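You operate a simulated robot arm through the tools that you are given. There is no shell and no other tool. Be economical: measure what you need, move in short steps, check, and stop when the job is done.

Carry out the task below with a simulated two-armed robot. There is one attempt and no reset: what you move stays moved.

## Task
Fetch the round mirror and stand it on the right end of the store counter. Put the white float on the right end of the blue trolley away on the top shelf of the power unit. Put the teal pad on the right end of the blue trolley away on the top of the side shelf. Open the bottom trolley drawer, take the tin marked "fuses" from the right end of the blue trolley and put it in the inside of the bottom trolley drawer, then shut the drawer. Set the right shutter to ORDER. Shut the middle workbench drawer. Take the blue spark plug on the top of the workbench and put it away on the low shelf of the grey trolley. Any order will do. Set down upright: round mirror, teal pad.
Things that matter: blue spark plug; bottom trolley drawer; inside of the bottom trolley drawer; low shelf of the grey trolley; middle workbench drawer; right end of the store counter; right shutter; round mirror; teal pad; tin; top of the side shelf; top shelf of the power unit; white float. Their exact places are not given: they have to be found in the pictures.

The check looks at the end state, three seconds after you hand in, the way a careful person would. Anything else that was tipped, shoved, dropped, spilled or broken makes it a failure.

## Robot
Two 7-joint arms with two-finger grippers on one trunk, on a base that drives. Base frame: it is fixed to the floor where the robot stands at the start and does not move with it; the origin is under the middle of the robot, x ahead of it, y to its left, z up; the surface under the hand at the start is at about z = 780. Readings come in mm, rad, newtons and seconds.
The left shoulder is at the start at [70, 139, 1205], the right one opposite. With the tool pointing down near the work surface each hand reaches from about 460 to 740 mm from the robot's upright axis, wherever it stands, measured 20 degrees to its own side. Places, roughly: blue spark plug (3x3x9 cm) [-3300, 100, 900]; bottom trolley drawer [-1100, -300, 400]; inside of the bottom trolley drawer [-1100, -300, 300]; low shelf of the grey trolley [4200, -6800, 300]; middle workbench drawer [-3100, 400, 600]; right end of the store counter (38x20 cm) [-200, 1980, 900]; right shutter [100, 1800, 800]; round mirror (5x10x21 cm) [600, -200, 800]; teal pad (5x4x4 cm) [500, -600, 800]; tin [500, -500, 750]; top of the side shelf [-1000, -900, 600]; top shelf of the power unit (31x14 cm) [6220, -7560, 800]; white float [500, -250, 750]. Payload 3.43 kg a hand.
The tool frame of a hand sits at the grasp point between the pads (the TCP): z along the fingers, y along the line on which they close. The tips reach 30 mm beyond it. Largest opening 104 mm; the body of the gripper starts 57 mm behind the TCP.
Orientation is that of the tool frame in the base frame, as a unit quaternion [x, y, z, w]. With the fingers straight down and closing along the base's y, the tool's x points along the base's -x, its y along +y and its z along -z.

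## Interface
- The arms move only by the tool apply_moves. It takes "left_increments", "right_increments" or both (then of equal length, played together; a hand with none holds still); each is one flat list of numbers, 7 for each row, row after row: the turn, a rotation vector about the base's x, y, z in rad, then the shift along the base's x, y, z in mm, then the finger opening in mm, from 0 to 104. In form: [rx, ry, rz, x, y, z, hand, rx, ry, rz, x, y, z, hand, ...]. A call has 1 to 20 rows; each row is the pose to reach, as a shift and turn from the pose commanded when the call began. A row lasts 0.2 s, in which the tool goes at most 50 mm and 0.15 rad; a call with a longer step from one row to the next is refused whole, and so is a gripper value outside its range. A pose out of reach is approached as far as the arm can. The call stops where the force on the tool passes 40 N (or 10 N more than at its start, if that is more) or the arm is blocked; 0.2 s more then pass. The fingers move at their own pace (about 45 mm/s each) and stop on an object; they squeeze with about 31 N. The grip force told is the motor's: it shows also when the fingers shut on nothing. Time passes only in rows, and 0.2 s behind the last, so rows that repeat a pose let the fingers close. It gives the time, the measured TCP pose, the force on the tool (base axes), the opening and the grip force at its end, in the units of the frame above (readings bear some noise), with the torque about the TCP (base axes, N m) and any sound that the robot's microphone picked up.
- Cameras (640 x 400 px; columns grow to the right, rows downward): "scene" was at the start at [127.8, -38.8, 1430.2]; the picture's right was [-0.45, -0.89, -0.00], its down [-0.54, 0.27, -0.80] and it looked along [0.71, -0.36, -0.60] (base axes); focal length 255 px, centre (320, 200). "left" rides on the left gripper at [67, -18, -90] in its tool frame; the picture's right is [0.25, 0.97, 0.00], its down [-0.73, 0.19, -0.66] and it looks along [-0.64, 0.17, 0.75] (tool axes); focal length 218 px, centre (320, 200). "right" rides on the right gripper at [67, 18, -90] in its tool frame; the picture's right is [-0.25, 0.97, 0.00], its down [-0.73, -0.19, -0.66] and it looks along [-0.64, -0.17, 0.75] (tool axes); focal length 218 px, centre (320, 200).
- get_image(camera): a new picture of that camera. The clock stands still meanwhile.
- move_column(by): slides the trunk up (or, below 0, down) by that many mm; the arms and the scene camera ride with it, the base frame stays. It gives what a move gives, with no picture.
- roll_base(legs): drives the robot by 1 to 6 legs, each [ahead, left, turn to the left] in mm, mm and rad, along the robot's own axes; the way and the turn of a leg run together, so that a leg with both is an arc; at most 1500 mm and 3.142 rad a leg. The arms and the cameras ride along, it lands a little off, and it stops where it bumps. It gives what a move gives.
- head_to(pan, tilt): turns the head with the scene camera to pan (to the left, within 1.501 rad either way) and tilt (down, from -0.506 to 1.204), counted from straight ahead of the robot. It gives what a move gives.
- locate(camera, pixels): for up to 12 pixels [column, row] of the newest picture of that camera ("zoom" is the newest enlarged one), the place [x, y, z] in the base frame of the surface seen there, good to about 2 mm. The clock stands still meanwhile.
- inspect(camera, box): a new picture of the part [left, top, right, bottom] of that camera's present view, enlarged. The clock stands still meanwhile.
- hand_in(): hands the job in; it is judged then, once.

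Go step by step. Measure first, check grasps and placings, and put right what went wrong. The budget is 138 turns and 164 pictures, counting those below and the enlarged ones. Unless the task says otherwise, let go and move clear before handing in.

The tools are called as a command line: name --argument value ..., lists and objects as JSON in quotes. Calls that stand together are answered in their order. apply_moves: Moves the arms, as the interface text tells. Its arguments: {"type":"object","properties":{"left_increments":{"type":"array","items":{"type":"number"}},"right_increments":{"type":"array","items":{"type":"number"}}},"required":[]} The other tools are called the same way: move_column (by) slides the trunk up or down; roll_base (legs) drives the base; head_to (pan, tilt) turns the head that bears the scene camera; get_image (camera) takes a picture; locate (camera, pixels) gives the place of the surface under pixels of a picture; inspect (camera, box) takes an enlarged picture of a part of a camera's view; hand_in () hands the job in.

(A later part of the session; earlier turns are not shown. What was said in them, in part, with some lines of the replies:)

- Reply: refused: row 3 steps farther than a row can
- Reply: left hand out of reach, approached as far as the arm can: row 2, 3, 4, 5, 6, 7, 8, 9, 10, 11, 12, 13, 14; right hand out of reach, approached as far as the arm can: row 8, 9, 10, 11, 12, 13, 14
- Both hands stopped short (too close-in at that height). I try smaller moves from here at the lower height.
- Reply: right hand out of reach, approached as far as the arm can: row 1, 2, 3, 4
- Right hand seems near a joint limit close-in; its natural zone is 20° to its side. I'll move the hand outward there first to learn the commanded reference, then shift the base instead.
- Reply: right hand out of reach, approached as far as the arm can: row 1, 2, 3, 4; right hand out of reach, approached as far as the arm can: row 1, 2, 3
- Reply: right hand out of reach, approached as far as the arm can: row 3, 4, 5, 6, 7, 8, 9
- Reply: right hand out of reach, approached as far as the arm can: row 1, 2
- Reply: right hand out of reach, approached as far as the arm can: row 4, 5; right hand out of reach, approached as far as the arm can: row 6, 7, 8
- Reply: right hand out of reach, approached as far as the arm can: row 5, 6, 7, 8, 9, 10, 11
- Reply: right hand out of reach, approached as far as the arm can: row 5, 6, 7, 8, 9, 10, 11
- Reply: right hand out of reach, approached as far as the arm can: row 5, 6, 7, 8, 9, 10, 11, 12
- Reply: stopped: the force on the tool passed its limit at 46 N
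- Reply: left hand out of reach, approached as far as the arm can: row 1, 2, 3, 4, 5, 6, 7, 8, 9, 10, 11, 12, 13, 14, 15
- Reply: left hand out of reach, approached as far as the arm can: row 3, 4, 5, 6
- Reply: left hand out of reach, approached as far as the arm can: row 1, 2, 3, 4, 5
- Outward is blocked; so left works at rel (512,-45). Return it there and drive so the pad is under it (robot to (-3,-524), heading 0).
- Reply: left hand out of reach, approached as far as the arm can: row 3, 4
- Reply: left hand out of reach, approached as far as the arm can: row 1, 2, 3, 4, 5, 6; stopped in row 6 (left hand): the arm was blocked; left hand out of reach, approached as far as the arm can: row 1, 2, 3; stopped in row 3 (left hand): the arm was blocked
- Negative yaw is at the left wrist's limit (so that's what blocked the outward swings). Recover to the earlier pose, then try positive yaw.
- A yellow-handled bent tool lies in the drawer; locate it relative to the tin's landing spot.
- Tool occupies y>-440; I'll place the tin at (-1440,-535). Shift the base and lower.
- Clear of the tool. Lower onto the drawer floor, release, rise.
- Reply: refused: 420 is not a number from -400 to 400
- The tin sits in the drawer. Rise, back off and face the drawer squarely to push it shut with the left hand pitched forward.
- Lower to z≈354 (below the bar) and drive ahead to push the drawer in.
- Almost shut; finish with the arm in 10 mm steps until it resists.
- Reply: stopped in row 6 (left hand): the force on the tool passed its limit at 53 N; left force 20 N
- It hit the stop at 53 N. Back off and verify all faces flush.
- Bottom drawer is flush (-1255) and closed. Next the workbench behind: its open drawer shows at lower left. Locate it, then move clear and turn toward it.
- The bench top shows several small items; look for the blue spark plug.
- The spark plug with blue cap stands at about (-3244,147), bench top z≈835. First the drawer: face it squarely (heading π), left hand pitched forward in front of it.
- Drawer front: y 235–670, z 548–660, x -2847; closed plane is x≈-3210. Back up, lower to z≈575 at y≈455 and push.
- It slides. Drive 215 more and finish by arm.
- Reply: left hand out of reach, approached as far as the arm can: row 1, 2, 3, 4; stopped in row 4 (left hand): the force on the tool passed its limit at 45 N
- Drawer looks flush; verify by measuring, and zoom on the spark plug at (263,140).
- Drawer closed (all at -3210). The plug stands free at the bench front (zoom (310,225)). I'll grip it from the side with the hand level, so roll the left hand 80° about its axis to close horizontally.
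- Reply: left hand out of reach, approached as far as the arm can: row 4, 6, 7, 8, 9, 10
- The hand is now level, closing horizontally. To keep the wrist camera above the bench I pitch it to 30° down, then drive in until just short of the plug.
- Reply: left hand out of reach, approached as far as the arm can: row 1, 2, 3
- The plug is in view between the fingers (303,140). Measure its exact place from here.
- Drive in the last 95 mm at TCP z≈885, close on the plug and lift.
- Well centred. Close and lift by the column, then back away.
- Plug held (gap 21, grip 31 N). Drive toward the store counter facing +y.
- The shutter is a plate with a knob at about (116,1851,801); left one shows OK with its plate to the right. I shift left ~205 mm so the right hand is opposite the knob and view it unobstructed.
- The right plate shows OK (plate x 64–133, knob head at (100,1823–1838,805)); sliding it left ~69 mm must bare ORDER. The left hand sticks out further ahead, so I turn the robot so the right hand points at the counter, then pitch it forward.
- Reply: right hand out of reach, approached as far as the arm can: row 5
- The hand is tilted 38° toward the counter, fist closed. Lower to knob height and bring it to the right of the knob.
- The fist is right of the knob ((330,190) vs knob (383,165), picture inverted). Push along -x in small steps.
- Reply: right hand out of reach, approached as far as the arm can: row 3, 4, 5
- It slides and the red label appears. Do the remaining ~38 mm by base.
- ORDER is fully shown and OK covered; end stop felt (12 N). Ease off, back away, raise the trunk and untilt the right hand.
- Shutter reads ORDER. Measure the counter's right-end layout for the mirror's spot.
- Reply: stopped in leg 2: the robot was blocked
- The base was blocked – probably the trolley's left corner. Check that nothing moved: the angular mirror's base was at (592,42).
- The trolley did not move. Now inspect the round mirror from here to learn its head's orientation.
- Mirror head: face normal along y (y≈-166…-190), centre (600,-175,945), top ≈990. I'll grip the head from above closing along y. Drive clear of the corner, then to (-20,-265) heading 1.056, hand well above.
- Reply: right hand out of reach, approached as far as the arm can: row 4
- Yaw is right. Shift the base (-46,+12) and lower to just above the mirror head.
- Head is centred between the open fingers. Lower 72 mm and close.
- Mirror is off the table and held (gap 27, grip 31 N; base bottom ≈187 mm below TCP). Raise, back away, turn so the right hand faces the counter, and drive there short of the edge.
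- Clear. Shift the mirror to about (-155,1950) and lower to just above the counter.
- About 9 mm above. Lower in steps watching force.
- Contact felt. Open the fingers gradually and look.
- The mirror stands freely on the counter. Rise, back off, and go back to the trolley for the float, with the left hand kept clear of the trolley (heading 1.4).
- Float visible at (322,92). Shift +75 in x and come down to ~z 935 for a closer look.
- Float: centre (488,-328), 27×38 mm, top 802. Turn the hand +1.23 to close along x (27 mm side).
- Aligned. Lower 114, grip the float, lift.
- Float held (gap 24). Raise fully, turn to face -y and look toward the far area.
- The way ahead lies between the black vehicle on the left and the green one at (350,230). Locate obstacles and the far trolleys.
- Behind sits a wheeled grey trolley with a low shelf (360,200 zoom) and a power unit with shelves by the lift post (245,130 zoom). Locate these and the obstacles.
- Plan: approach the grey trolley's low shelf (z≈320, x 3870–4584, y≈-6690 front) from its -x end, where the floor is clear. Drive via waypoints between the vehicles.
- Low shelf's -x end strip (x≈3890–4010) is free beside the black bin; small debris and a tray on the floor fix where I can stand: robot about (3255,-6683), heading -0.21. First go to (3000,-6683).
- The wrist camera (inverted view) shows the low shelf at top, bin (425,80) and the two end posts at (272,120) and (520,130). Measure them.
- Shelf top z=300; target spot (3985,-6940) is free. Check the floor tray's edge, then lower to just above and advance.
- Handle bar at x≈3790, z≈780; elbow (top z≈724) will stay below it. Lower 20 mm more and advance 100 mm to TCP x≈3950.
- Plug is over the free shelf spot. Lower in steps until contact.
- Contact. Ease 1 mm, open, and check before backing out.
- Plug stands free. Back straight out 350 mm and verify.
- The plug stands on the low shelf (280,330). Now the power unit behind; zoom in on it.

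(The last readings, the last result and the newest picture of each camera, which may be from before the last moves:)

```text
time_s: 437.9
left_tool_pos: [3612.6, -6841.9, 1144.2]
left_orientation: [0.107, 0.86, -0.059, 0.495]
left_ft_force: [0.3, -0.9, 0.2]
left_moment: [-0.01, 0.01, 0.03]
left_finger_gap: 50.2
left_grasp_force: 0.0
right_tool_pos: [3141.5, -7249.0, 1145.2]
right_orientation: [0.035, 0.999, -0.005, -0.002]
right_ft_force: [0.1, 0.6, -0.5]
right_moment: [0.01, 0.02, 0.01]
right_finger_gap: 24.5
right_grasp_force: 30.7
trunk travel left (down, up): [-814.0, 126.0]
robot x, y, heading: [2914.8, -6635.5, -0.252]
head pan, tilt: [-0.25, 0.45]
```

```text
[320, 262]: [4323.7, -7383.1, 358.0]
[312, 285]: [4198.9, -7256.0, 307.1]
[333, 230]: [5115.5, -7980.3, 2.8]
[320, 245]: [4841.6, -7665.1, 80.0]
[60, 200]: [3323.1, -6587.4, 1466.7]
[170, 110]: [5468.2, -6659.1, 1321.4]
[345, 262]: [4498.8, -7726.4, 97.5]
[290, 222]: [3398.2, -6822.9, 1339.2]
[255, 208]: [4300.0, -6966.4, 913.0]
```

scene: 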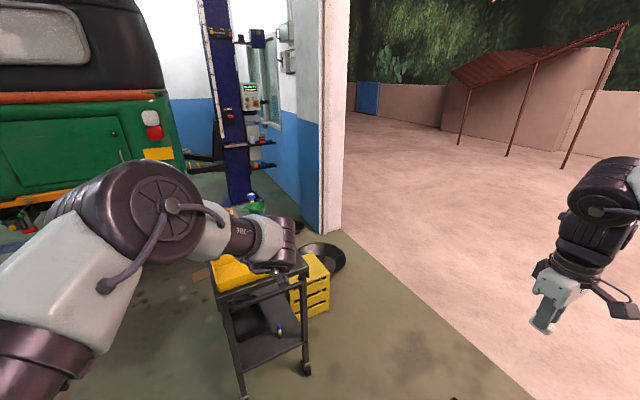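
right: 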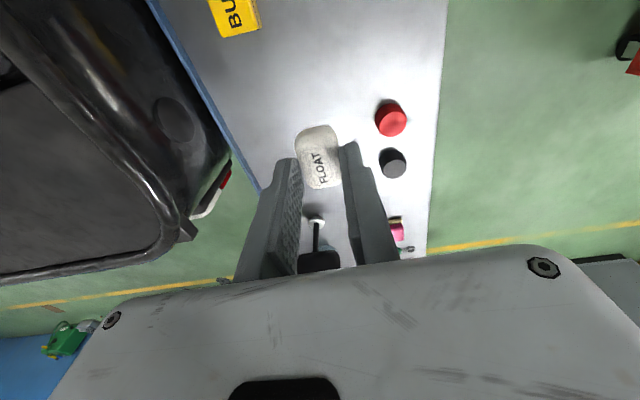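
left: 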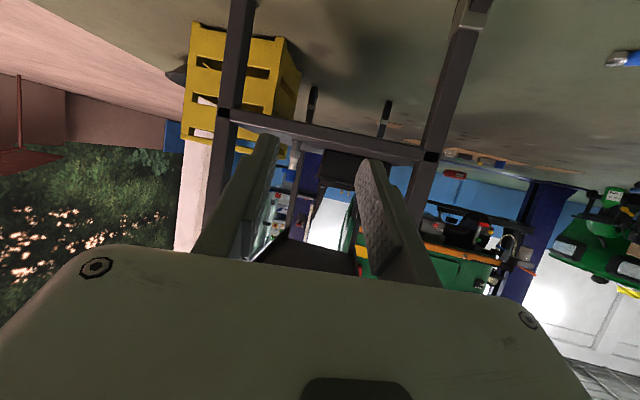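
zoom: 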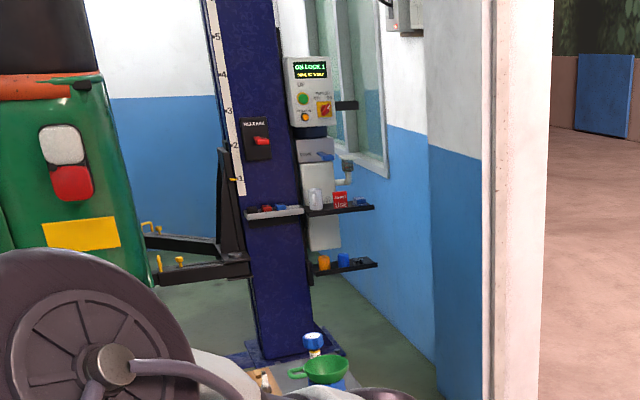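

The way to the power unit must avoid floor clutter (crate, dish, tools). Survey the floor to the left/ahead.

head_to --pan 0.9 --tilt 0.4

get_image --camera "scene"

head_to --pan -0.15 --tilt 0.3

inspect --camera "scene" --box '[200, 140, 440, 290]'

```text
time_s: 439.2
left_tool_pos: [3613.5, -6840.7, 1144.9]
left_orientation: [0.106, 0.861, -0.058, 0.495]
left_ft_force: [-0.4, 0.0, 0.2]
left_moment: [0.03, -0.01, 0.01]
left_finger_gap: 49.9
left_grasp_force: 0.0
right_tool_pos: [3141.1, -7248.9, 1145.0]
right_orientation: [0.035, 0.999, -0.006, -0.002]
right_ft_force: [1.4, -0.2, 0.5]
right_moment: [0.01, 0.0, -0.03]
right_finger_gap: 24.6
right_grasp_force: 31.0
trunk travel left (down, up): [-814.0, 126.0]
robot x, y, heading: [2912.1, -6632.7, -0.244]
head pan, tilt: [0.901, 0.4]
```

```text
46 pictures are left
```

scene: 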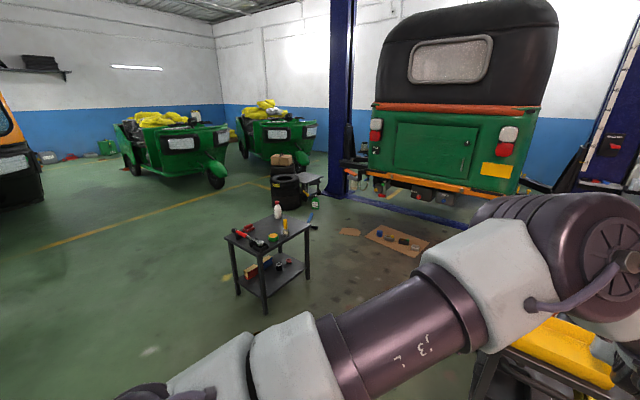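

```text
time_s: 440.5
left_tool_pos: [3613.9, -6841.5, 1144.1]
left_orientation: [0.107, 0.861, -0.058, 0.494]
left_ft_force: [-0.3, -0.2, 0.4]
left_moment: [-0.03, -0.02, 0.0]
left_finger_gap: 50.1
left_grasp_force: 0.1
right_tool_pos: [3141.8, -7247.9, 1145.3]
right_orientation: [0.035, 0.999, -0.006, -0.002]
right_ft_force: [0.3, 0.1, -0.4]
right_moment: [-0.03, 0.02, 0.02]
right_finger_gap: 24.5
right_grasp_force: 31.1
trunk travel left (down, up): [-814.0, 126.0]
robot x, y, heading: [2920.2, -6639.6, -0.248]
head pan, tilt: [-0.15, 0.3]
```

```text
2.67 times, centred on (320, 215) of scene
```

zoom: 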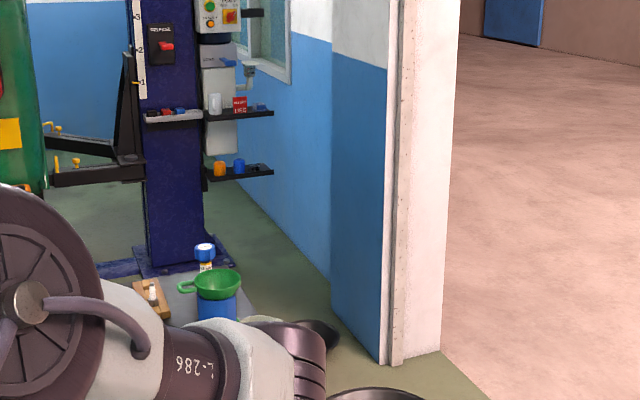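

locate --camera "scene" --pixels '[[265, 312], [238, 290], [308, 277], [362, 238], [428, 243], [412, 258], [345, 235], [360, 229], [226, 278], [300, 195], [315, 215], [330, 200]]'

locate --camera "zoom" --pixels '[[210, 255], [215, 285], [150, 295], [320, 335], [370, 395], [260, 320], [240, 112], [275, 112], [245, 170], [200, 118], [240, 50], [185, 260]]'

```text
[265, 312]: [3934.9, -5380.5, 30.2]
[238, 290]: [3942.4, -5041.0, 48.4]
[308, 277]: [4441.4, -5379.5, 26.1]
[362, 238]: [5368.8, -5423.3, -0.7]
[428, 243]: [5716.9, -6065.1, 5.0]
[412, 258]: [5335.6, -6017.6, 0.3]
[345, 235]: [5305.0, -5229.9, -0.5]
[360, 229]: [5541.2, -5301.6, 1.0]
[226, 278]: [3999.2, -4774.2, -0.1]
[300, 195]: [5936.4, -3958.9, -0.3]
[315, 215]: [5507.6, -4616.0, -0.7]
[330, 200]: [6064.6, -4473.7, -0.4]
```

```text
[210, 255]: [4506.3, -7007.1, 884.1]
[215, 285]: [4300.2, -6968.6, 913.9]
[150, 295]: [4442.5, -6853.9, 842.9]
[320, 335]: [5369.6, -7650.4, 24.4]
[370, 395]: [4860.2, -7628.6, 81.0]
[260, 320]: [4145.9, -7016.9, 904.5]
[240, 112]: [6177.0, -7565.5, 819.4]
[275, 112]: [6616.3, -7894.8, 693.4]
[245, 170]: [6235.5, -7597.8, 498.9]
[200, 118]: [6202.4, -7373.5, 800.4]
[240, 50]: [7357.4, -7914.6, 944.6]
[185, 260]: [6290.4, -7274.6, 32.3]
```

North route: around the table (y≈-4500), then south along x≈4920 between trolley (x<4584) and raised vehicle (x>5285). Drive the first part.

roll_base --legs '[[-262, 1037, 0], [-262, 1037, 0], [0, 0, -1.322], [0, 1000, 0], [0, 1000, 0]]'

head_to --pan 0.15 --tilt 0.5

get_image --camera "scene"

```text
time_s: 463.9
left_tool_pos: [4873.1, -5261.6, 1143.7]
left_orientation: [0.618, 0.608, -0.353, 0.352]
left_ft_force: [0.0, 1.3, -0.1]
left_moment: [-0.01, -0.01, 0.0]
left_finger_gap: 49.9
left_grasp_force: 0.2
right_tool_pos: [4367.3, -4895.2, 1144.8]
right_orientation: [0.648, 0.762, -0.003, -0.004]
right_ft_force: [0.3, -0.5, -0.5]
right_moment: [0.0, -0.01, 0.0]
right_finger_gap: 24.4
right_grasp_force: 30.9
trunk travel left (down, up): [-814.0, 126.0]
robot x, y, heading: [4914.4, -4530.8, -1.583]
head pan, tilt: [-0.15, 0.3]
```

```text
time_s: 464.6
left_tool_pos: [4873.5, -5258.8, 1145.1]
left_orientation: [0.617, 0.609, -0.353, 0.351]
left_ft_force: [0.0, 0.4, -0.1]
left_moment: [-0.04, 0.0, 0.01]
left_finger_gap: 49.7
left_grasp_force: 0.1
right_tool_pos: [4368.0, -4894.2, 1146.0]
right_orientation: [0.647, 0.763, -0.004, -0.004]
right_ft_force: [0.0, -0.2, -0.2]
right_moment: [0.02, 0.02, 0.03]
right_finger_gap: 24.4
right_grasp_force: 30.8
trunk travel left (down, up): [-814.0, 126.0]
robot x, y, heading: [4918.9, -4531.7, -1.589]
head pan, tilt: [0.15, 0.499]
```

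```text
44 pictures are left
```

scene: 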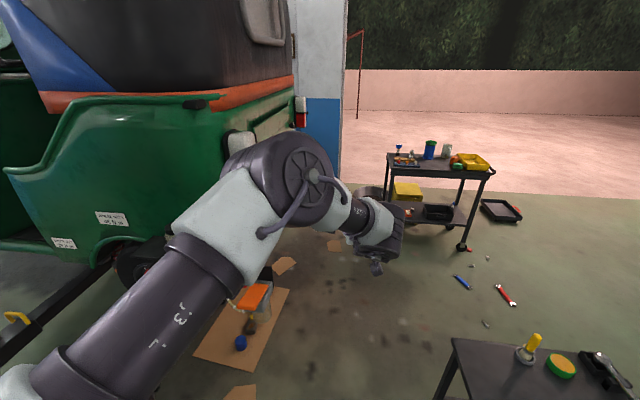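

locate --camera "scene" --pixels '[[288, 290], [254, 388], [225, 390], [293, 262], [275, 270], [342, 244], [330, 246], [258, 365], [470, 205], [388, 200], [292, 120], [305, 130]]'

```text
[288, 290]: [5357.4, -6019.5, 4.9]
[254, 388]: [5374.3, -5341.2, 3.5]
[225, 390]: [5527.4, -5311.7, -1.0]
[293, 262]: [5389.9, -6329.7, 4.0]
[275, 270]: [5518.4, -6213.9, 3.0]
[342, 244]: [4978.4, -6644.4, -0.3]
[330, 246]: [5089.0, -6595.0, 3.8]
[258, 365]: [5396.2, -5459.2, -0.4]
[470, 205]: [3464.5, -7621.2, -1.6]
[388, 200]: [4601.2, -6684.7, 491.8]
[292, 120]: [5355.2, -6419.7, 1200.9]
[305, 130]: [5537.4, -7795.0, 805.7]
```

A flat 4 mm cardboard scrap lies in the passage; it can't be avoided but is flat. First retract the left hand to pointing down and closer in, so it can turn safely later.

apply_moves --left_increments '[0.131, 0, 0, 0, 27, 8, 40, 0.262, 0, 0, 0, 54, 16, 30, 0.393, 0, 0, 0, 81, 24, 20, 0.524, 0, 0, 0, 108, 32, 20, 0.655, 0, 0, 0, 135, 40, 20, 0.786, 0, 0, 0, 162, 48, 20, 0.917, 0, 0, 0, 189, 56, 20, 1.047, 0, 0, 0, 216, 64, 20, 1.047, 0, 0, 0, 216, 110, 20, 1.047, 0, 0, 0, 216, 155, 20]'

roll_base --legs '[[1300, 40, 0], [700, 0, 0]]'

get_image --camera "scene"

```text
time_s: 466.9
left_tool_pos: [4871.5, -5041.9, 1300.0]
left_orientation: [0.711, 0.704, -0.002, -0.004]
left_ft_force: [-0.6, -0.5, -0.3]
left_moment: [-0.02, 0.0, 0.0]
left_finger_gap: 20.1
left_grasp_force: 0.2
right_tool_pos: [4368.7, -4891.7, 1146.3]
right_orientation: [0.647, 0.762, -0.005, -0.005]
right_ft_force: [0.8, 0.1, -0.3]
right_moment: [0.01, 0.02, -0.01]
right_finger_gap: 24.8
right_grasp_force: 30.9
trunk travel left (down, up): [-814.0, 126.0]
robot x, y, heading: [4912.3, -4536.0, -1.578]
head pan, tilt: [0.15, 0.499]
```

```text
time_s: 468.6
left_tool_pos: [4873.2, -5152.2, 1302.8]
left_orientation: [0.712, 0.703, -0.004, -0.003]
left_ft_force: [0.3, 0.2, 1.0]
left_moment: [0.0, -0.01, -0.01]
left_finger_gap: 19.8
left_grasp_force: 0.0
right_tool_pos: [4370.6, -5002.7, 1146.9]
right_orientation: [0.648, 0.762, -0.003, -0.003]
right_ft_force: [-0.9, 0.6, -0.9]
right_moment: [-0.06, 0.02, -0.01]
right_finger_gap: 24.6
right_grasp_force: 30.4
trunk travel left (down, up): [-814.0, 126.0]
robot x, y, heading: [4914.9, -4647.3, -1.585]
head pan, tilt: [0.15, 0.499]
stopped in leg 1: the robot was blocked; the commanded pose is now the measured one
```

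```text
43 pictures are left
```

scene: 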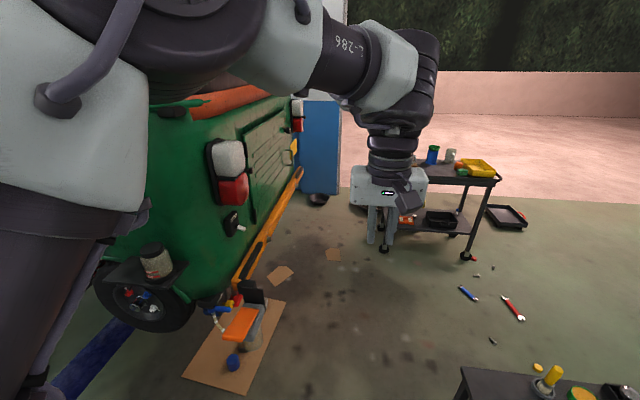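

Blocked after 110 mm. See what is on the left side.

locate --camera "scene" --pixels '[[230, 165], [150, 265], [180, 290], [225, 225], [110, 350], [250, 300], [70, 180], [200, 75], [90, 260], [250, 60]]'

head_to --pan 1.1 --tilt 0.6

get_image --camera "scene"

```text
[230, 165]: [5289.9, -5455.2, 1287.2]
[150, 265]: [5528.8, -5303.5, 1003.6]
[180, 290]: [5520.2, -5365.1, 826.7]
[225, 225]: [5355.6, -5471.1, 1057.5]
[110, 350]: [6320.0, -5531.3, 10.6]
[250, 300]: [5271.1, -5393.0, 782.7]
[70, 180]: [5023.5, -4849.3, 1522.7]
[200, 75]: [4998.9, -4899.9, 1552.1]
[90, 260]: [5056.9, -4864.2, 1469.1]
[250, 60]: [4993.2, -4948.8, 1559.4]
```

```text
time_s: 469.9
left_tool_pos: [4872.5, -5156.5, 1301.4]
left_orientation: [0.711, 0.703, -0.003, -0.004]
left_ft_force: [0.4, -0.3, 0.9]
left_moment: [-0.01, 0.02, -0.02]
left_finger_gap: 19.9
left_grasp_force: 0.1
right_tool_pos: [4369.6, -5007.8, 1146.9]
right_orientation: [0.648, 0.761, -0.003, -0.005]
right_ft_force: [0.2, 0.2, 0.7]
right_moment: [-0.04, 0.02, 0.03]
right_finger_gap: 24.5
right_grasp_force: 30.8
trunk travel left (down, up): [-814.0, 126.0]
robot x, y, heading: [4914.1, -4649.1, -1.584]
head pan, tilt: [1.1, 0.6]
```

```text
42 pictures are left
```

scene: 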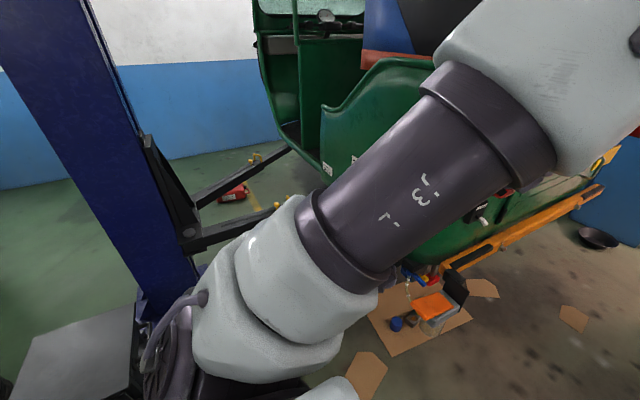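

locate --camera "scene" --pixels '[[70, 345], [130, 320], [130, 390], [170, 300], [190, 230], [215, 190], [270, 210], [365, 375], [400, 290], [430, 315], [140, 305], [20, 390]]'

head_to --pan -1.0 --tilt 0.8

get_image --camera "scene"

```text
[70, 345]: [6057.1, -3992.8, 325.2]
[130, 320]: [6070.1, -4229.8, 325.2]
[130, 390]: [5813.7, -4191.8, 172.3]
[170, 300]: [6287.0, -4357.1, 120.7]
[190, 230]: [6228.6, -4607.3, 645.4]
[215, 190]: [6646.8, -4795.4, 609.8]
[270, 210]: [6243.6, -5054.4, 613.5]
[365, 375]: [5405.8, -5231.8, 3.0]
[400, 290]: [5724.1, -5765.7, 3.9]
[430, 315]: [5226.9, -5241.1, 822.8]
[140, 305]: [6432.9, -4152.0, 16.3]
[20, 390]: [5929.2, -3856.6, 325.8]
```

```text
time_s: 471.9
left_tool_pos: [4873.3, -5158.2, 1301.4]
left_orientation: [0.711, 0.704, -0.002, -0.004]
left_ft_force: [0.0, 0.0, 0.4]
left_moment: [0.02, 0.0, -0.02]
left_finger_gap: 19.9
left_grasp_force: 0.0
right_tool_pos: [4369.2, -5008.3, 1146.1]
right_orientation: [0.648, 0.762, -0.003, -0.004]
right_ft_force: [-0.2, 0.2, -0.1]
right_moment: [0.0, 0.0, 0.0]
right_finger_gap: 24.6
right_grasp_force: 30.8
trunk travel left (down, up): [-814.0, 126.0]
robot x, y, heading: [4916.9, -4646.4, -1.586]
head pan, tilt: [-1.0, 0.799]
```

```text
41 pictures are left
```

scene: 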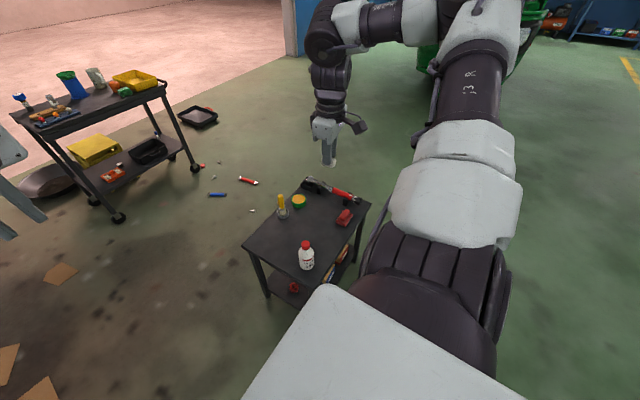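

head_to --pan 0.1 --tilt 1.15

get_image --camera "scene"

head_to --pan 0.7 --tilt 0.2

get_image --camera "scene"

```text
time_s: 473.2
left_tool_pos: [4873.6, -5157.6, 1300.0]
left_orientation: [0.711, 0.703, -0.003, -0.004]
left_ft_force: [0.6, -1.1, -0.8]
left_moment: [0.01, -0.01, 0.01]
left_finger_gap: 20.2
left_grasp_force: 0.2
right_tool_pos: [4370.4, -5008.4, 1145.7]
right_orientation: [0.647, 0.762, -0.003, -0.005]
right_ft_force: [-0.4, -0.3, -0.5]
right_moment: [0.01, -0.02, -0.01]
right_finger_gap: 24.6
right_grasp_force: 30.8
trunk travel left (down, up): [-814.0, 126.0]
robot x, y, heading: [4917.1, -4643.5, -1.586]
head pan, tilt: [0.099, 1.15]
```

```text
40 pictures are left
```

scene: 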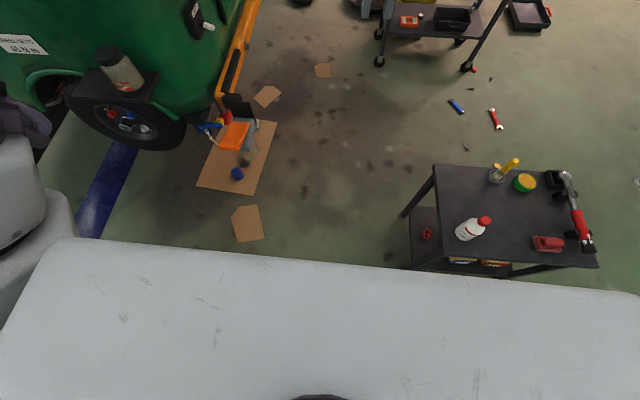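

```text
time_s: 474.4
left_tool_pos: [4873.9, -5158.6, 1300.3]
left_orientation: [0.71, 0.704, -0.002, -0.003]
left_ft_force: [0.0, -0.2, -0.4]
left_moment: [-0.01, 0.03, 0.03]
left_finger_gap: 20.3
left_grasp_force: 0.0
right_tool_pos: [4370.3, -5009.1, 1145.0]
right_orientation: [0.647, 0.762, -0.003, -0.005]
right_ft_force: [-0.6, -0.4, 0.0]
right_moment: [0.0, 0.01, 0.0]
right_finger_gap: 24.2
right_grasp_force: 31.0
trunk travel left (down, up): [-814.0, 126.0]
robot x, y, heading: [4914.8, -4647.6, -1.584]
head pan, tilt: [0.7, 0.201]
```

```text
39 pictures are left
```

scene: 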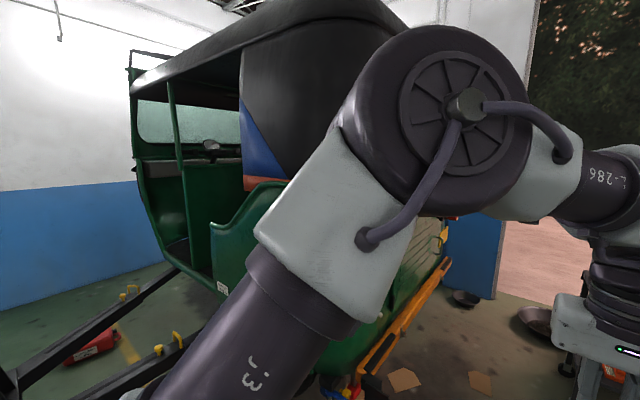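

head_to --pan -0.3 --tilt 1.15

get_image --camera "scene"

locate --camera "scene" --pixels '[[320, 100], [330, 180], [240, 200], [420, 200], [300, 250], [200, 150], [150, 60], [520, 120], [560, 60]]'

```text
time_s: 475.7
left_tool_pos: [4873.8, -5158.5, 1300.4]
left_orientation: [0.711, 0.703, -0.002, -0.004]
left_ft_force: [-0.2, -0.5, 0.4]
left_moment: [-0.01, 0.0, -0.01]
left_finger_gap: 20.1
left_grasp_force: 0.0
right_tool_pos: [4370.4, -5008.0, 1144.0]
right_orientation: [0.648, 0.762, -0.003, -0.004]
right_ft_force: [0.5, 0.2, 1.1]
right_moment: [-0.04, 0.01, 0.01]
right_finger_gap: 24.5
right_grasp_force: 31.4
trunk travel left (down, up): [-814.0, 126.0]
robot x, y, heading: [4915.0, -4645.4, -1.585]
head pan, tilt: [-0.3, 1.15]
```

```text
38 pictures are left
```

scene: 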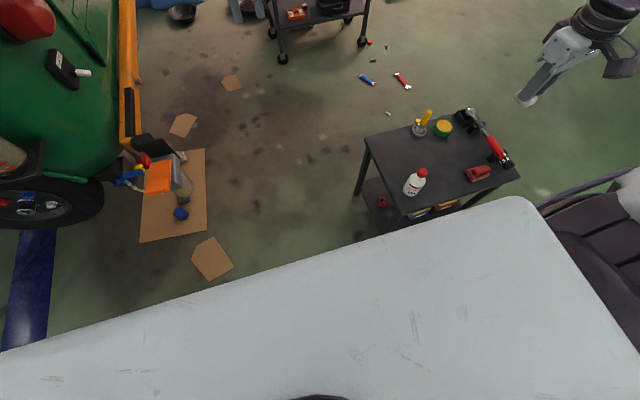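

```text
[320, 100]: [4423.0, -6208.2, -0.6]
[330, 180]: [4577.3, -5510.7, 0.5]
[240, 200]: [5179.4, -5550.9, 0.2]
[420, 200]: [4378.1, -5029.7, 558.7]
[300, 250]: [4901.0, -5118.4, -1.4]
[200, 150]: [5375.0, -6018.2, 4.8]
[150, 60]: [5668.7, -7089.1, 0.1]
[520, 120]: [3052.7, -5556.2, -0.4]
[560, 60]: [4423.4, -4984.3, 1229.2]
```

The floor ahead looks clear to y≈-5118 and beyond. Try a short leg again.

roll_base --legs '[[150, -60, 0]]'

```text
time_s: 477.1
left_tool_pos: [4815.4, -5306.6, 1301.7]
left_orientation: [0.71, 0.704, -0.003, -0.003]
left_ft_force: [0.4, 0.1, -0.5]
left_moment: [-0.01, -0.01, 0.03]
left_finger_gap: 20.4
left_grasp_force: 0.1
right_tool_pos: [4313.7, -5158.9, 1148.6]
right_orientation: [0.648, 0.762, -0.004, -0.005]
right_ft_force: [0.1, 0.0, -0.4]
right_moment: [-0.05, 0.04, 0.0]
right_finger_gap: 24.5
right_grasp_force: 31.2
trunk travel left (down, up): [-814.0, 126.0]
robot x, y, heading: [4855.7, -4796.5, -1.581]
head pan, tilt: [-0.3, 1.15]
```

It moves further west. Continue south in steps.

roll_base --legs '[[700, 0, 0]]'

roll_base --legs '[[500, 0, 0]]'

head_to --pan 0.3 --tilt 0.9

get_image --camera "scene"

```text
time_s: 481.0
left_tool_pos: [4803.6, -6024.7, 1301.0]
left_orientation: [0.712, 0.703, -0.002, -0.003]
left_ft_force: [0.6, -0.5, 0.0]
left_moment: [-0.03, 0.01, 0.02]
left_finger_gap: 20.2
left_grasp_force: 0.1
right_tool_pos: [4300.1, -5875.0, 1146.1]
right_orientation: [0.648, 0.762, -0.003, -0.005]
right_ft_force: [0.0, -0.9, -1.0]
right_moment: [-0.02, -0.01, 0.05]
right_finger_gap: 24.3
right_grasp_force: 31.1
trunk travel left (down, up): [-814.0, 126.0]
robot x, y, heading: [4847.9, -5516.4, -1.583]
head pan, tilt: [-0.3, 1.15]
```

```text
time_s: 483.9
left_tool_pos: [4810.4, -6516.6, 1300.7]
left_orientation: [0.705, 0.709, -0.003, -0.003]
left_ft_force: [0.6, -0.6, 0.9]
left_moment: [0.01, -0.02, -0.03]
left_finger_gap: 19.9
left_grasp_force: 0.1
right_tool_pos: [4304.7, -6376.1, 1145.8]
right_orientation: [0.641, 0.767, -0.003, -0.005]
right_ft_force: [0.4, -0.7, 0.3]
right_moment: [0.01, -0.01, -0.02]
right_finger_gap: 24.6
right_grasp_force: 31.5
trunk travel left (down, up): [-814.0, 126.0]
robot x, y, heading: [4846.9, -6008.2, -1.566]
head pan, tilt: [-0.3, 1.15]
```

```text
time_s: 484.9
left_tool_pos: [4811.1, -6518.8, 1300.9]
left_orientation: [0.705, 0.71, -0.003, -0.004]
left_ft_force: [-0.5, -0.2, -0.5]
left_moment: [-0.03, -0.02, -0.03]
left_finger_gap: 20.2
left_grasp_force: 0.1
right_tool_pos: [4305.4, -6377.1, 1144.5]
right_orientation: [0.641, 0.768, -0.002, -0.006]
right_ft_force: [-0.1, 0.0, -0.5]
right_moment: [-0.03, 0.01, 0.01]
right_finger_gap: 24.5
right_grasp_force: 31.5
trunk travel left (down, up): [-814.0, 126.0]
robot x, y, heading: [4843.9, -6004.3, -1.562]
head pan, tilt: [0.3, 0.901]
```

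```text
37 pictures are left
```

scene: 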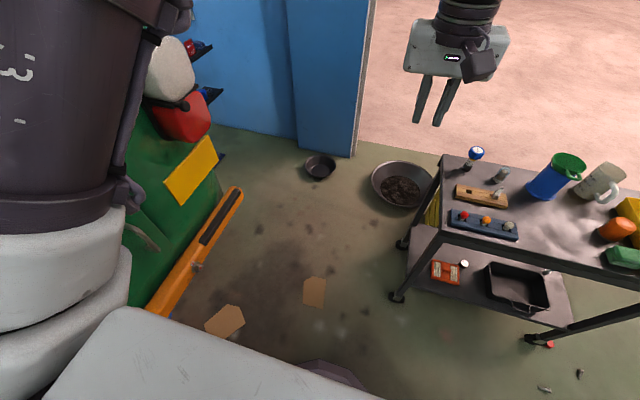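

locate --camera "scene" --pixels '[[238, 192], [195, 262], [160, 305], [375, 190], [405, 205], [320, 180], [305, 165], [315, 305], [398, 298], [435, 230], [205, 175], [180, 120]]'

```text
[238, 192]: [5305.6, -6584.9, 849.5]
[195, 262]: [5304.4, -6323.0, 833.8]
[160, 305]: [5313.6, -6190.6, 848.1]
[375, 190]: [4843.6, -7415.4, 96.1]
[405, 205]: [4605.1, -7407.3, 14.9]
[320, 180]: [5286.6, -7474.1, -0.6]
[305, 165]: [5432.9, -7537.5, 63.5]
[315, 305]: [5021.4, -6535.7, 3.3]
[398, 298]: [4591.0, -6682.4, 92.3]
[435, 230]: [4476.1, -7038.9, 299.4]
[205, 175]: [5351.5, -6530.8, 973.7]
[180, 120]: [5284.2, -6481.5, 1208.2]
```

Bumper at x≈5305 (y>-6585), trolley at x<4591; I pass in the middle (x≈4948), then turn to heading 0.45 in the open space at y≈-7000.

roll_base --legs '[[300, 103, 0], [700, 0, 0]]'

roll_base --legs '[[0, 0, 2.01]]'

head_to --pan -0.5 --tilt 0.45

get_image --camera "scene"

```text
time_s: 490.4
left_tool_pos: [4933.5, -7505.9, 1300.8]
left_orientation: [0.699, 0.715, -0.003, -0.002]
left_ft_force: [0.3, 0.4, 0.6]
left_moment: [-0.06, -0.02, 0.02]
left_finger_gap: 19.9
left_grasp_force: 0.1
right_tool_pos: [4425.4, -7371.7, 1145.8]
right_orientation: [0.634, 0.773, -0.002, -0.005]
right_ft_force: [-0.1, 0.8, -0.2]
right_moment: [-0.01, -0.01, -0.01]
right_finger_gap: 24.6
right_grasp_force: 31.0
trunk travel left (down, up): [-814.0, 126.0]
robot x, y, heading: [4957.1, -6993.4, -1.55]
head pan, tilt: [0.3, 0.901]
```

```text
time_s: 495.6
left_tool_pos: [5440.7, -6819.0, 1301.7]
left_orientation: [-0.209, 0.978, -0.004, 0.0]
left_ft_force: [-0.6, -0.3, -0.6]
left_moment: [0.02, 0.01, 0.02]
left_finger_gap: 20.0
left_grasp_force: 0.2
right_tool_pos: [5516.6, -7337.7, 1145.4]
right_orientation: [-0.293, 0.956, -0.006, -0.002]
right_ft_force: [-0.3, -0.6, -0.4]
right_moment: [-0.02, -0.04, 0.0]
right_finger_gap: 24.5
right_grasp_force: 30.5
trunk travel left (down, up): [-814.0, 126.0]
robot x, y, heading: [4961.3, -6992.5, 0.417]
head pan, tilt: [0.3, 0.901]
```

```text
time_s: 496.7
left_tool_pos: [5441.8, -6818.8, 1301.1]
left_orientation: [-0.209, 0.978, -0.005, 0.001]
left_ft_force: [-0.3, 0.0, -0.9]
left_moment: [-0.02, -0.03, 0.05]
left_finger_gap: 20.6
left_grasp_force: 0.0
right_tool_pos: [5516.1, -7338.5, 1145.6]
right_orientation: [-0.293, 0.956, -0.006, -0.001]
right_ft_force: [0.1, 0.0, 0.0]
right_moment: [0.0, 0.03, 0.03]
right_finger_gap: 24.7
right_grasp_force: 31.4
trunk travel left (down, up): [-814.0, 126.0]
robot x, y, heading: [4959.7, -6995.3, 0.418]
head pan, tilt: [-0.499, 0.45]
```

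```text
36 pictures are left
```

scene: 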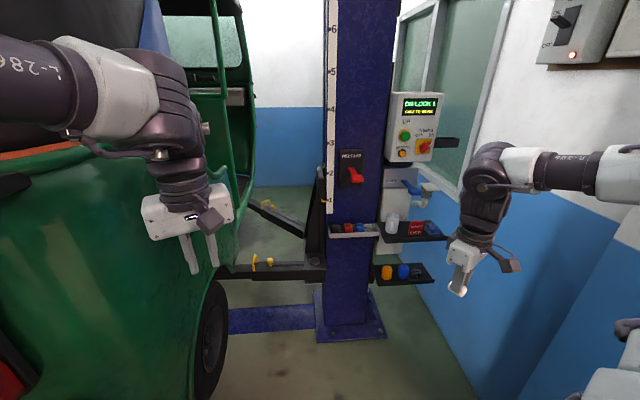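

inspect --camera "scene" --box '[320, 160, 464, 290]'

locate --camera "zoom" --pixels '[[265, 345], [290, 348], [320, 300], [380, 340], [420, 340], [500, 300], [540, 345], [330, 350], [450, 352], [270, 215], [490, 130], [370, 100]]'

```text
3.08 times, centred on (392, 225) of scene
```

zoom: 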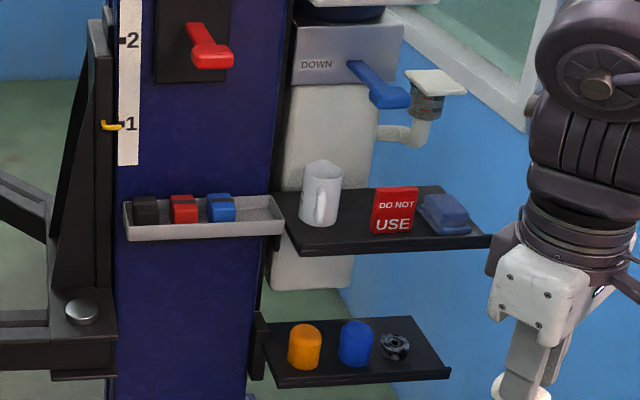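

```text
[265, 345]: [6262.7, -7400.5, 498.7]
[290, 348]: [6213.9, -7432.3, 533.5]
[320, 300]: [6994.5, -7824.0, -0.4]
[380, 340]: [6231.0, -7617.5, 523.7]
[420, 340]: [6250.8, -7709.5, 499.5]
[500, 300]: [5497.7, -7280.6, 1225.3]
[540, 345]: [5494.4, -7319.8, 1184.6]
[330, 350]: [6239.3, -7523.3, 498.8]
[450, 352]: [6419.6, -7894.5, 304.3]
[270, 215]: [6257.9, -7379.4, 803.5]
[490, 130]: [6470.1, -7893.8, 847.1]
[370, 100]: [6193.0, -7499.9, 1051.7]
```

Top shelf carries a white mug, a red DO NOT USE card and a blue block. Measure free gaps.

locate --camera "zoom" --pixels '[[345, 237], [310, 240], [357, 205], [400, 243], [470, 238], [350, 220], [285, 205], [320, 200], [393, 210], [440, 215], [480, 236], [378, 190]]'

```text
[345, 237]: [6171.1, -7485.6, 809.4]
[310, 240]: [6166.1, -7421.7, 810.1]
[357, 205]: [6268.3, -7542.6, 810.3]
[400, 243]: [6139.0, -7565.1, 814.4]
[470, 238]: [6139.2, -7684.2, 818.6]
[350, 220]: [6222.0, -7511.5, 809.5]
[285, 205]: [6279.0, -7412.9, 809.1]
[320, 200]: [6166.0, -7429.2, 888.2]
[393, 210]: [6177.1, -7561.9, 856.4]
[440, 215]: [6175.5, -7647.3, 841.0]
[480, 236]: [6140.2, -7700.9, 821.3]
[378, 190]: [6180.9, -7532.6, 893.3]
```

The gap at (≈6170,-7495) between mug and card is free (shelf z=810, lip x=6139). Turn the right hand so the fingers close along x, then tilt it 25° forward to stay clear of the valve above.

apply_moves --right_increments '[0, 0, 0.14, 0, 0, 0, 10, 0, 0, 0.28, 0, 0, 0, 10, 0, 0, 0.42, 0, 0, 0, 10, 0, 0, 0.56, 0, 0, 0, 10, 0, 0, 0.7, 0, 0, 0, 10, 0, 0, 0.84, 0, 0, 0, 10, 0, 0, 0.976, 0, 0, 0, 10]'

apply_moves --right_increments '[0, -0.147, 0, 10, 0, 3, 10, 0, -0.294, 0, 20, 0, 6, 10, 0, -0.44, 0, 30, 0, 10, 10]'

get_image --camera "right"

```text
time_s: 498.3
left_tool_pos: [5441.1, -6819.0, 1301.4]
left_orientation: [-0.209, 0.978, -0.005, 0.0]
left_ft_force: [-0.4, 0.2, 0.0]
left_moment: [0.01, 0.0, -0.03]
left_finger_gap: 20.0
left_grasp_force: 0.0
right_tool_pos: [5517.4, -7339.8, 1146.3]
right_orientation: [0.708, -0.706, 0.005, -0.003]
right_ft_force: [-0.7, -0.1, -0.5]
right_moment: [0.01, 0.01, 0.0]
right_finger_gap: 24.2
right_grasp_force: 31.0
trunk travel left (down, up): [-814.0, 126.0]
robot x, y, heading: [4953.6, -6995.4, 0.414]
head pan, tilt: [-0.499, 0.45]
```

```text
time_s: 499.1
left_tool_pos: [5441.8, -6818.7, 1300.6]
left_orientation: [-0.209, 0.978, -0.004, 0.0]
left_ft_force: [0.4, -0.9, -0.6]
left_moment: [0.01, 0.03, 0.0]
left_finger_gap: 20.0
left_grasp_force: 0.0
right_tool_pos: [5544.9, -7337.1, 1156.5]
right_orientation: [-0.689, 0.689, -0.16, 0.158]
right_ft_force: [0.2, 0.3, -0.4]
right_moment: [-0.02, -0.02, -0.02]
right_finger_gap: 24.6
right_grasp_force: 30.7
trunk travel left (down, up): [-814.0, 126.0]
robot x, y, heading: [4960.2, -6994.5, 0.418]
head pan, tilt: [-0.499, 0.45]
```

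```text
34 pictures are left
5 turns are left
```

right: 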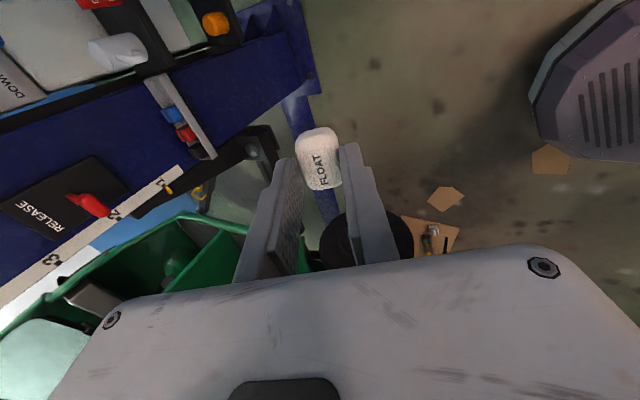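

Only a few turns remain, so I go straight on: drive the hand to just in front of the shelf gap (TCP ≈(6000,-7497)) and lower to z≈877, then read the pose.

roll_base --legs '[[351, -331, 0]]'

move_column --by -279

get_image --camera "right"

head_to --pan -0.75 --tilt 0.6

get_image --camera "scene"

```text
time_s: 502.0
left_tool_pos: [5906.8, -6967.1, 1300.3]
left_orientation: [-0.216, 0.976, -0.004, 0.001]
left_ft_force: [-0.6, -0.1, -0.8]
left_moment: [0.01, -0.01, 0.02]
left_finger_gap: 19.8
left_grasp_force: 0.1
right_tool_pos: [6017.7, -7485.2, 1157.0]
right_orientation: [0.694, -0.685, 0.159, -0.157]
right_ft_force: [-0.1, 1.0, -0.2]
right_moment: [-0.02, 0.02, 0.0]
right_finger_gap: 24.3
right_grasp_force: 31.2
trunk travel left (down, up): [-814.0, 126.0]
robot x, y, heading: [5427.8, -7149.7, 0.432]
head pan, tilt: [-0.499, 0.45]
```

```text
time_s: 504.8
left_tool_pos: [5909.2, -6968.3, 1021.9]
left_orientation: [-0.215, 0.977, -0.005, 0.0]
left_ft_force: [-0.2, -0.3, -0.5]
left_moment: [0.0, -0.02, -0.01]
left_finger_gap: 20.3
left_grasp_force: 0.0
right_tool_pos: [6019.5, -7485.8, 876.2]
right_orientation: [0.693, -0.686, 0.159, -0.157]
right_ft_force: [0.5, 0.1, 0.1]
right_moment: [0.02, 0.02, -0.01]
right_finger_gap: 24.5
right_grasp_force: 30.8
trunk travel left (down, up): [-535.0, 405.0]
robot x, y, heading: [5429.4, -7147.0, 0.434]
head pan, tilt: [-0.499, 0.45]
```

```text
33 pictures are left
```

right: 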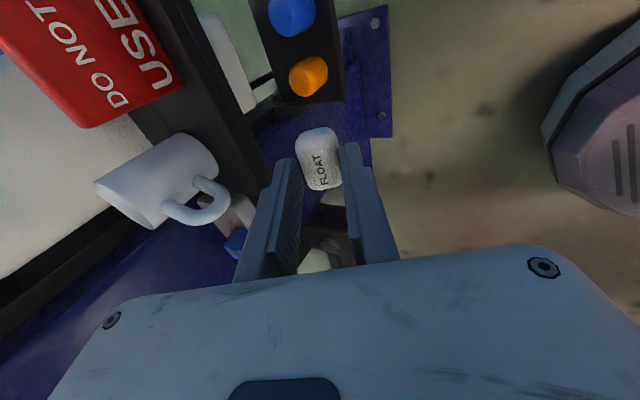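

```text
time_s: 505.6
left_tool_pos: [5908.0, -6969.5, 1021.3]
left_orientation: [-0.215, 0.977, -0.005, 0.0]
left_ft_force: [-0.5, -0.4, 0.3]
left_moment: [-0.02, 0.02, -0.02]
left_finger_gap: 20.3
left_grasp_force: 0.0
right_tool_pos: [6018.5, -7486.7, 877.4]
right_orientation: [0.693, -0.685, 0.158, -0.157]
right_ft_force: [0.8, -0.9, -0.8]
right_moment: [0.01, 0.02, -0.03]
right_finger_gap: 24.8
right_grasp_force: 30.6
trunk travel left (down, up): [-535.0, 405.0]
robot x, y, heading: [5429.1, -7149.8, 0.43]
head pan, tilt: [-0.75, 0.6]
```

```text
32 pictures are left
4 turns are left
```

scene: 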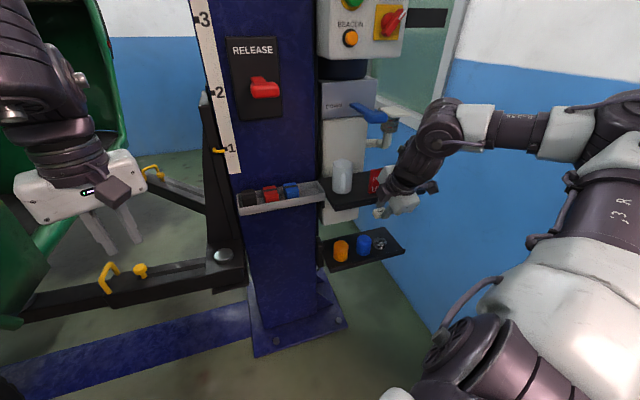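

Positioned in front of the shelf at (6018,-7487,877). Measure mug and card from the wrist view and move to x≈6090.

locate --camera "right" --pixels '[[205, 150], [215, 175], [225, 205], [165, 215], [195, 185], [140, 190], [178, 75], [100, 125], [155, 120], [225, 120], [120, 145], [180, 130]]'

roll_base --legs '[[61, -39, 0]]'

get_image --camera "right"

inspect --camera "scene" --box '[300, 90, 460, 230]'

locate --camera "zoom" --pixels '[[165, 340], [200, 330], [215, 350], [250, 330], [270, 345], [290, 350], [230, 370], [300, 120], [330, 110], [210, 300], [280, 330], [190, 300]]'

```text
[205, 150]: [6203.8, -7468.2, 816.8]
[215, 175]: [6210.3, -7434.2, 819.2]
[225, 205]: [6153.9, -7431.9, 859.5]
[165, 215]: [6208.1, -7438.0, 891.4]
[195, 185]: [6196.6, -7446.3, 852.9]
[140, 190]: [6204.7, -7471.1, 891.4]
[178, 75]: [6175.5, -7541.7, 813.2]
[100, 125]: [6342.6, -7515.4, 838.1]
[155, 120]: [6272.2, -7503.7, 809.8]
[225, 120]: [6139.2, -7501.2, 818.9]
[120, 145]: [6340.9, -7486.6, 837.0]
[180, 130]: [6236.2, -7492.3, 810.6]
```

```text
time_s: 506.6
left_tool_pos: [5981.7, -6978.1, 1021.3]
left_orientation: [-0.215, 0.977, -0.004, 0.0]
left_ft_force: [0.5, 0.9, -0.4]
left_moment: [-0.03, -0.01, -0.02]
left_finger_gap: 20.1
left_grasp_force: 0.0
right_tool_pos: [6091.2, -7496.4, 877.4]
right_orientation: [0.693, -0.685, 0.158, -0.158]
right_ft_force: [-0.1, -0.3, -0.4]
right_moment: [-0.01, 0.03, -0.02]
right_finger_gap: 24.6
right_grasp_force: 31.2
trunk travel left (down, up): [-535.0, 405.0]
robot x, y, heading: [5501.7, -7156.1, 0.429]
head pan, tilt: [-0.75, 0.6]
```

```text
31 pictures are left
```

right: 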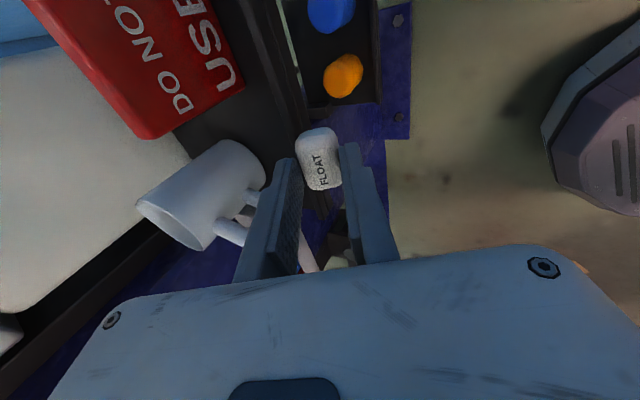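

```text
2.86 times, centred on (380, 160) of scene
```

zoom: 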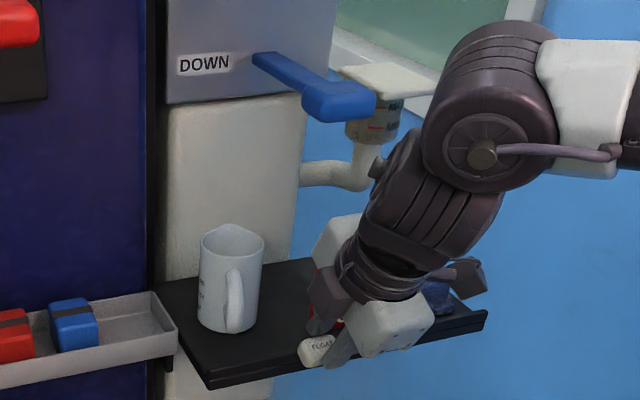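

```text
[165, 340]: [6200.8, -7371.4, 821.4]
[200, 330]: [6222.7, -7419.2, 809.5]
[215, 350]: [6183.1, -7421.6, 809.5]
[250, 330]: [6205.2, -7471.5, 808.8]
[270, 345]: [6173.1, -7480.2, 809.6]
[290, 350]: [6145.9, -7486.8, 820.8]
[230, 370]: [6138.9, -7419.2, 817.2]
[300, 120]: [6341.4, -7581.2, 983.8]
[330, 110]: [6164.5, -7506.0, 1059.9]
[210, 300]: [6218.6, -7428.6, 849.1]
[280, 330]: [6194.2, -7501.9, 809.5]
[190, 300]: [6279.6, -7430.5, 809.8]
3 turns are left
```

The gap at x≈6172 runs from y≈-7440 to -7541; y=-7498 is central. Advance 67 mm and lower to z≈858.

roll_base --legs '[[60, -30, 0]]'

move_column --by -19

inspect --camera "scene" --box '[300, 90, 460, 230]'

get_image --camera "right"

```text
time_s: 507.6
left_tool_pos: [6047.5, -6981.0, 1022.0]
left_orientation: [-0.213, 0.977, -0.004, 0.0]
left_ft_force: [1.1, -0.8, -0.7]
left_moment: [-0.01, 0.02, -0.01]
left_finger_gap: 19.9
left_grasp_force: 0.0
right_tool_pos: [6156.8, -7498.1, 876.8]
right_orientation: [0.692, -0.687, 0.159, -0.157]
right_ft_force: [0.6, 1.0, -0.3]
right_moment: [-0.01, 0.02, 0.0]
right_finger_gap: 24.6
right_grasp_force: 31.2
trunk travel left (down, up): [-535.0, 405.0]
robot x, y, heading: [5564.9, -7162.3, 0.427]
head pan, tilt: [-0.75, 0.6]
```

```text
time_s: 508.3
left_tool_pos: [6049.0, -6980.3, 1002.3]
left_orientation: [-0.214, 0.977, -0.004, -0.001]
left_ft_force: [0.3, 0.8, -0.2]
left_moment: [0.04, 0.02, 0.01]
left_finger_gap: 20.1
left_grasp_force: 0.1
right_tool_pos: [6157.9, -7498.9, 857.2]
right_orientation: [0.692, -0.687, 0.158, -0.157]
right_ft_force: [-0.4, -0.2, -1.3]
right_moment: [0.03, -0.02, -0.02]
right_finger_gap: 24.4
right_grasp_force: 30.6
trunk travel left (down, up): [-516.0, 424.0]
robot x, y, heading: [5570.0, -7157.4, 0.431]
head pan, tilt: [-0.75, 0.6]
```

```text
2.86 times, centred on (380, 160) of scene
```

zoom: 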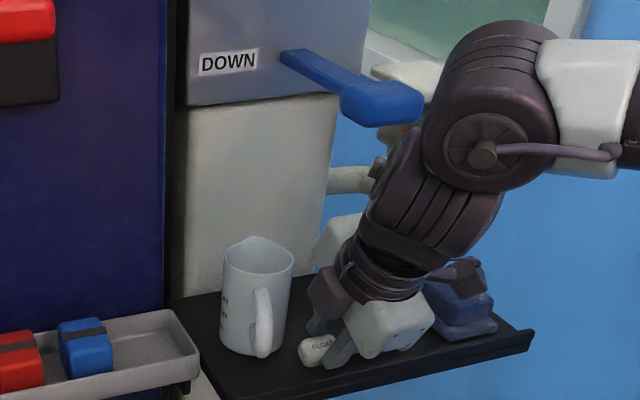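

```text
28 pictures are left
2 turns are left
```

right: 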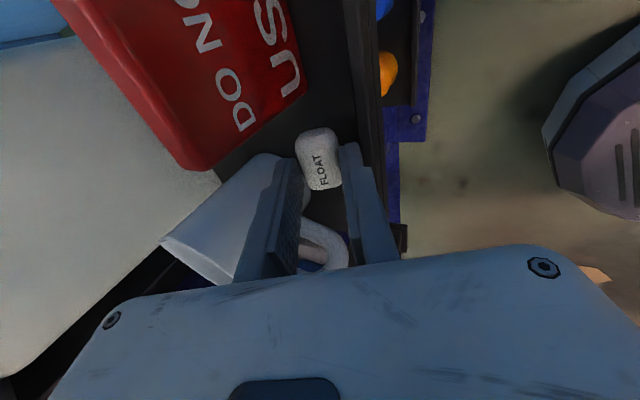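

The float is over the free spot, just above the shelf. Settle 2 mm, open slightly, withdraw along the finger axis, back away, and verify.

apply_moves --right_increments '[0, 0, 0, 0, 0, -2, 24, 0, 0, 0, 0, 0, -2, 28, 0, 0, 0, 0, 0, -2, 33, 0, 0, 0, 0, 0, -2, 35, 0, 0, 0, 0, 0, -2, 35, 0, 0, 0, -9, 0, 18, 35, 0, 0, 0, -18, 0, 38, 35, 0, 0, 0, -27, 0, 58, 36, 0, 0, 0, -36, 0, 78, 36]'

roll_base --legs '[[-227, 104, 0]]'

inspect --camera "scene" --box '[300, 110, 460, 250]'

get_image --camera "right"

```text
time_s: 510.3
left_tool_pos: [6048.5, -6980.2, 1002.4]
left_orientation: [-0.214, 0.977, -0.004, 0.0]
left_ft_force: [0.4, -1.5, -1.1]
left_moment: [-0.01, -0.01, 0.04]
left_finger_gap: 20.1
left_grasp_force: 0.1
right_tool_pos: [6120.6, -7498.3, 935.8]
right_orientation: [0.693, -0.686, 0.158, -0.158]
right_ft_force: [-0.5, 0.5, 0.4]
right_moment: [0.01, -0.02, 0.01]
right_finger_gap: 35.8
right_grasp_force: 0.1
trunk travel left (down, up): [-516.0, 424.0]
robot x, y, heading: [5564.6, -7165.3, 0.431]
head pan, tilt: [-0.75, 0.6]
```

```text
time_s: 512.1
left_tool_pos: [5797.9, -6980.9, 1003.1]
left_orientation: [-0.213, 0.977, -0.005, 0.0]
left_ft_force: [-0.4, 0.0, 0.6]
left_moment: [-0.02, -0.03, 0.01]
left_finger_gap: 19.6
left_grasp_force: 0.1
right_tool_pos: [5871.4, -7500.0, 935.9]
right_orientation: [0.692, -0.686, 0.158, -0.157]
right_ft_force: [0.0, -0.3, 0.4]
right_moment: [0.02, 0.0, 0.02]
right_finger_gap: 36.1
right_grasp_force: 0.1
trunk travel left (down, up): [-516.0, 424.0]
robot x, y, heading: [5319.7, -7163.5, 0.429]
head pan, tilt: [-0.75, 0.6]
```

```text
2.86 times, centred on (380, 180) of scene
```

zoom: 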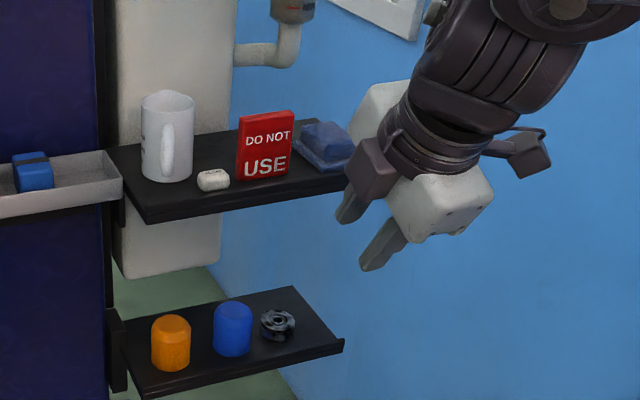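

```text
26 pictures are left
1 turns are left
```

right: 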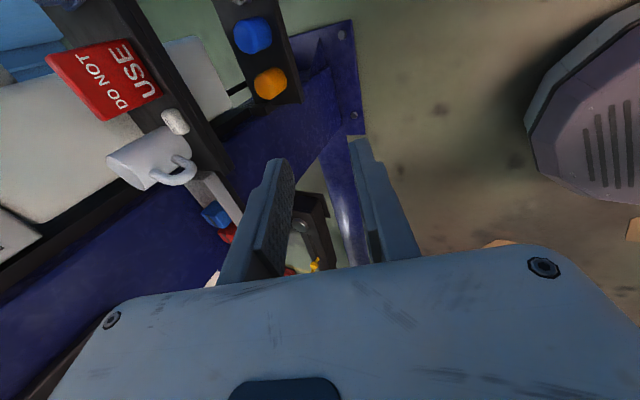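

The zoomed view shows the float resting on the top shelf at (213,180), between the mug and the card. Both hands are empty and clear, so I am handing in.

hand_in

```text
The job is handed in.
```

I finished all seven parts of the task and handed the job in; the judge's result has not come back. Each placing was checked in the pictures:

- **Mirror:** the round mirror stands upright on the right end of the store counter.
- **Float:** the white float is on the top shelf of the power unit, between the mug and the red card.
- **Pad:** the teal pad stands upright on top of the side shelf.
- **Tin:** the tin marked "fuses" is inside the bottom trolley drawer, and the drawer is shut.
- **Shutter:** the right shutter shows ORDER.
- **Workbench drawer:** the middle drawer is shut.
- **Spark plug:** the blue spark plug stands on the low shelf of the grey trolley.

The robot's base was stopped by a bump twice. Once was near the left corner of the blue trolley, where I re-measured a mirror on it and found the trolley had not moved. The other was near the raised vehicle, where I never found what it touched. Late on I also drove over a flat scrap of cardboard on the floor that I could not avoid, and I did not check whether it moved.
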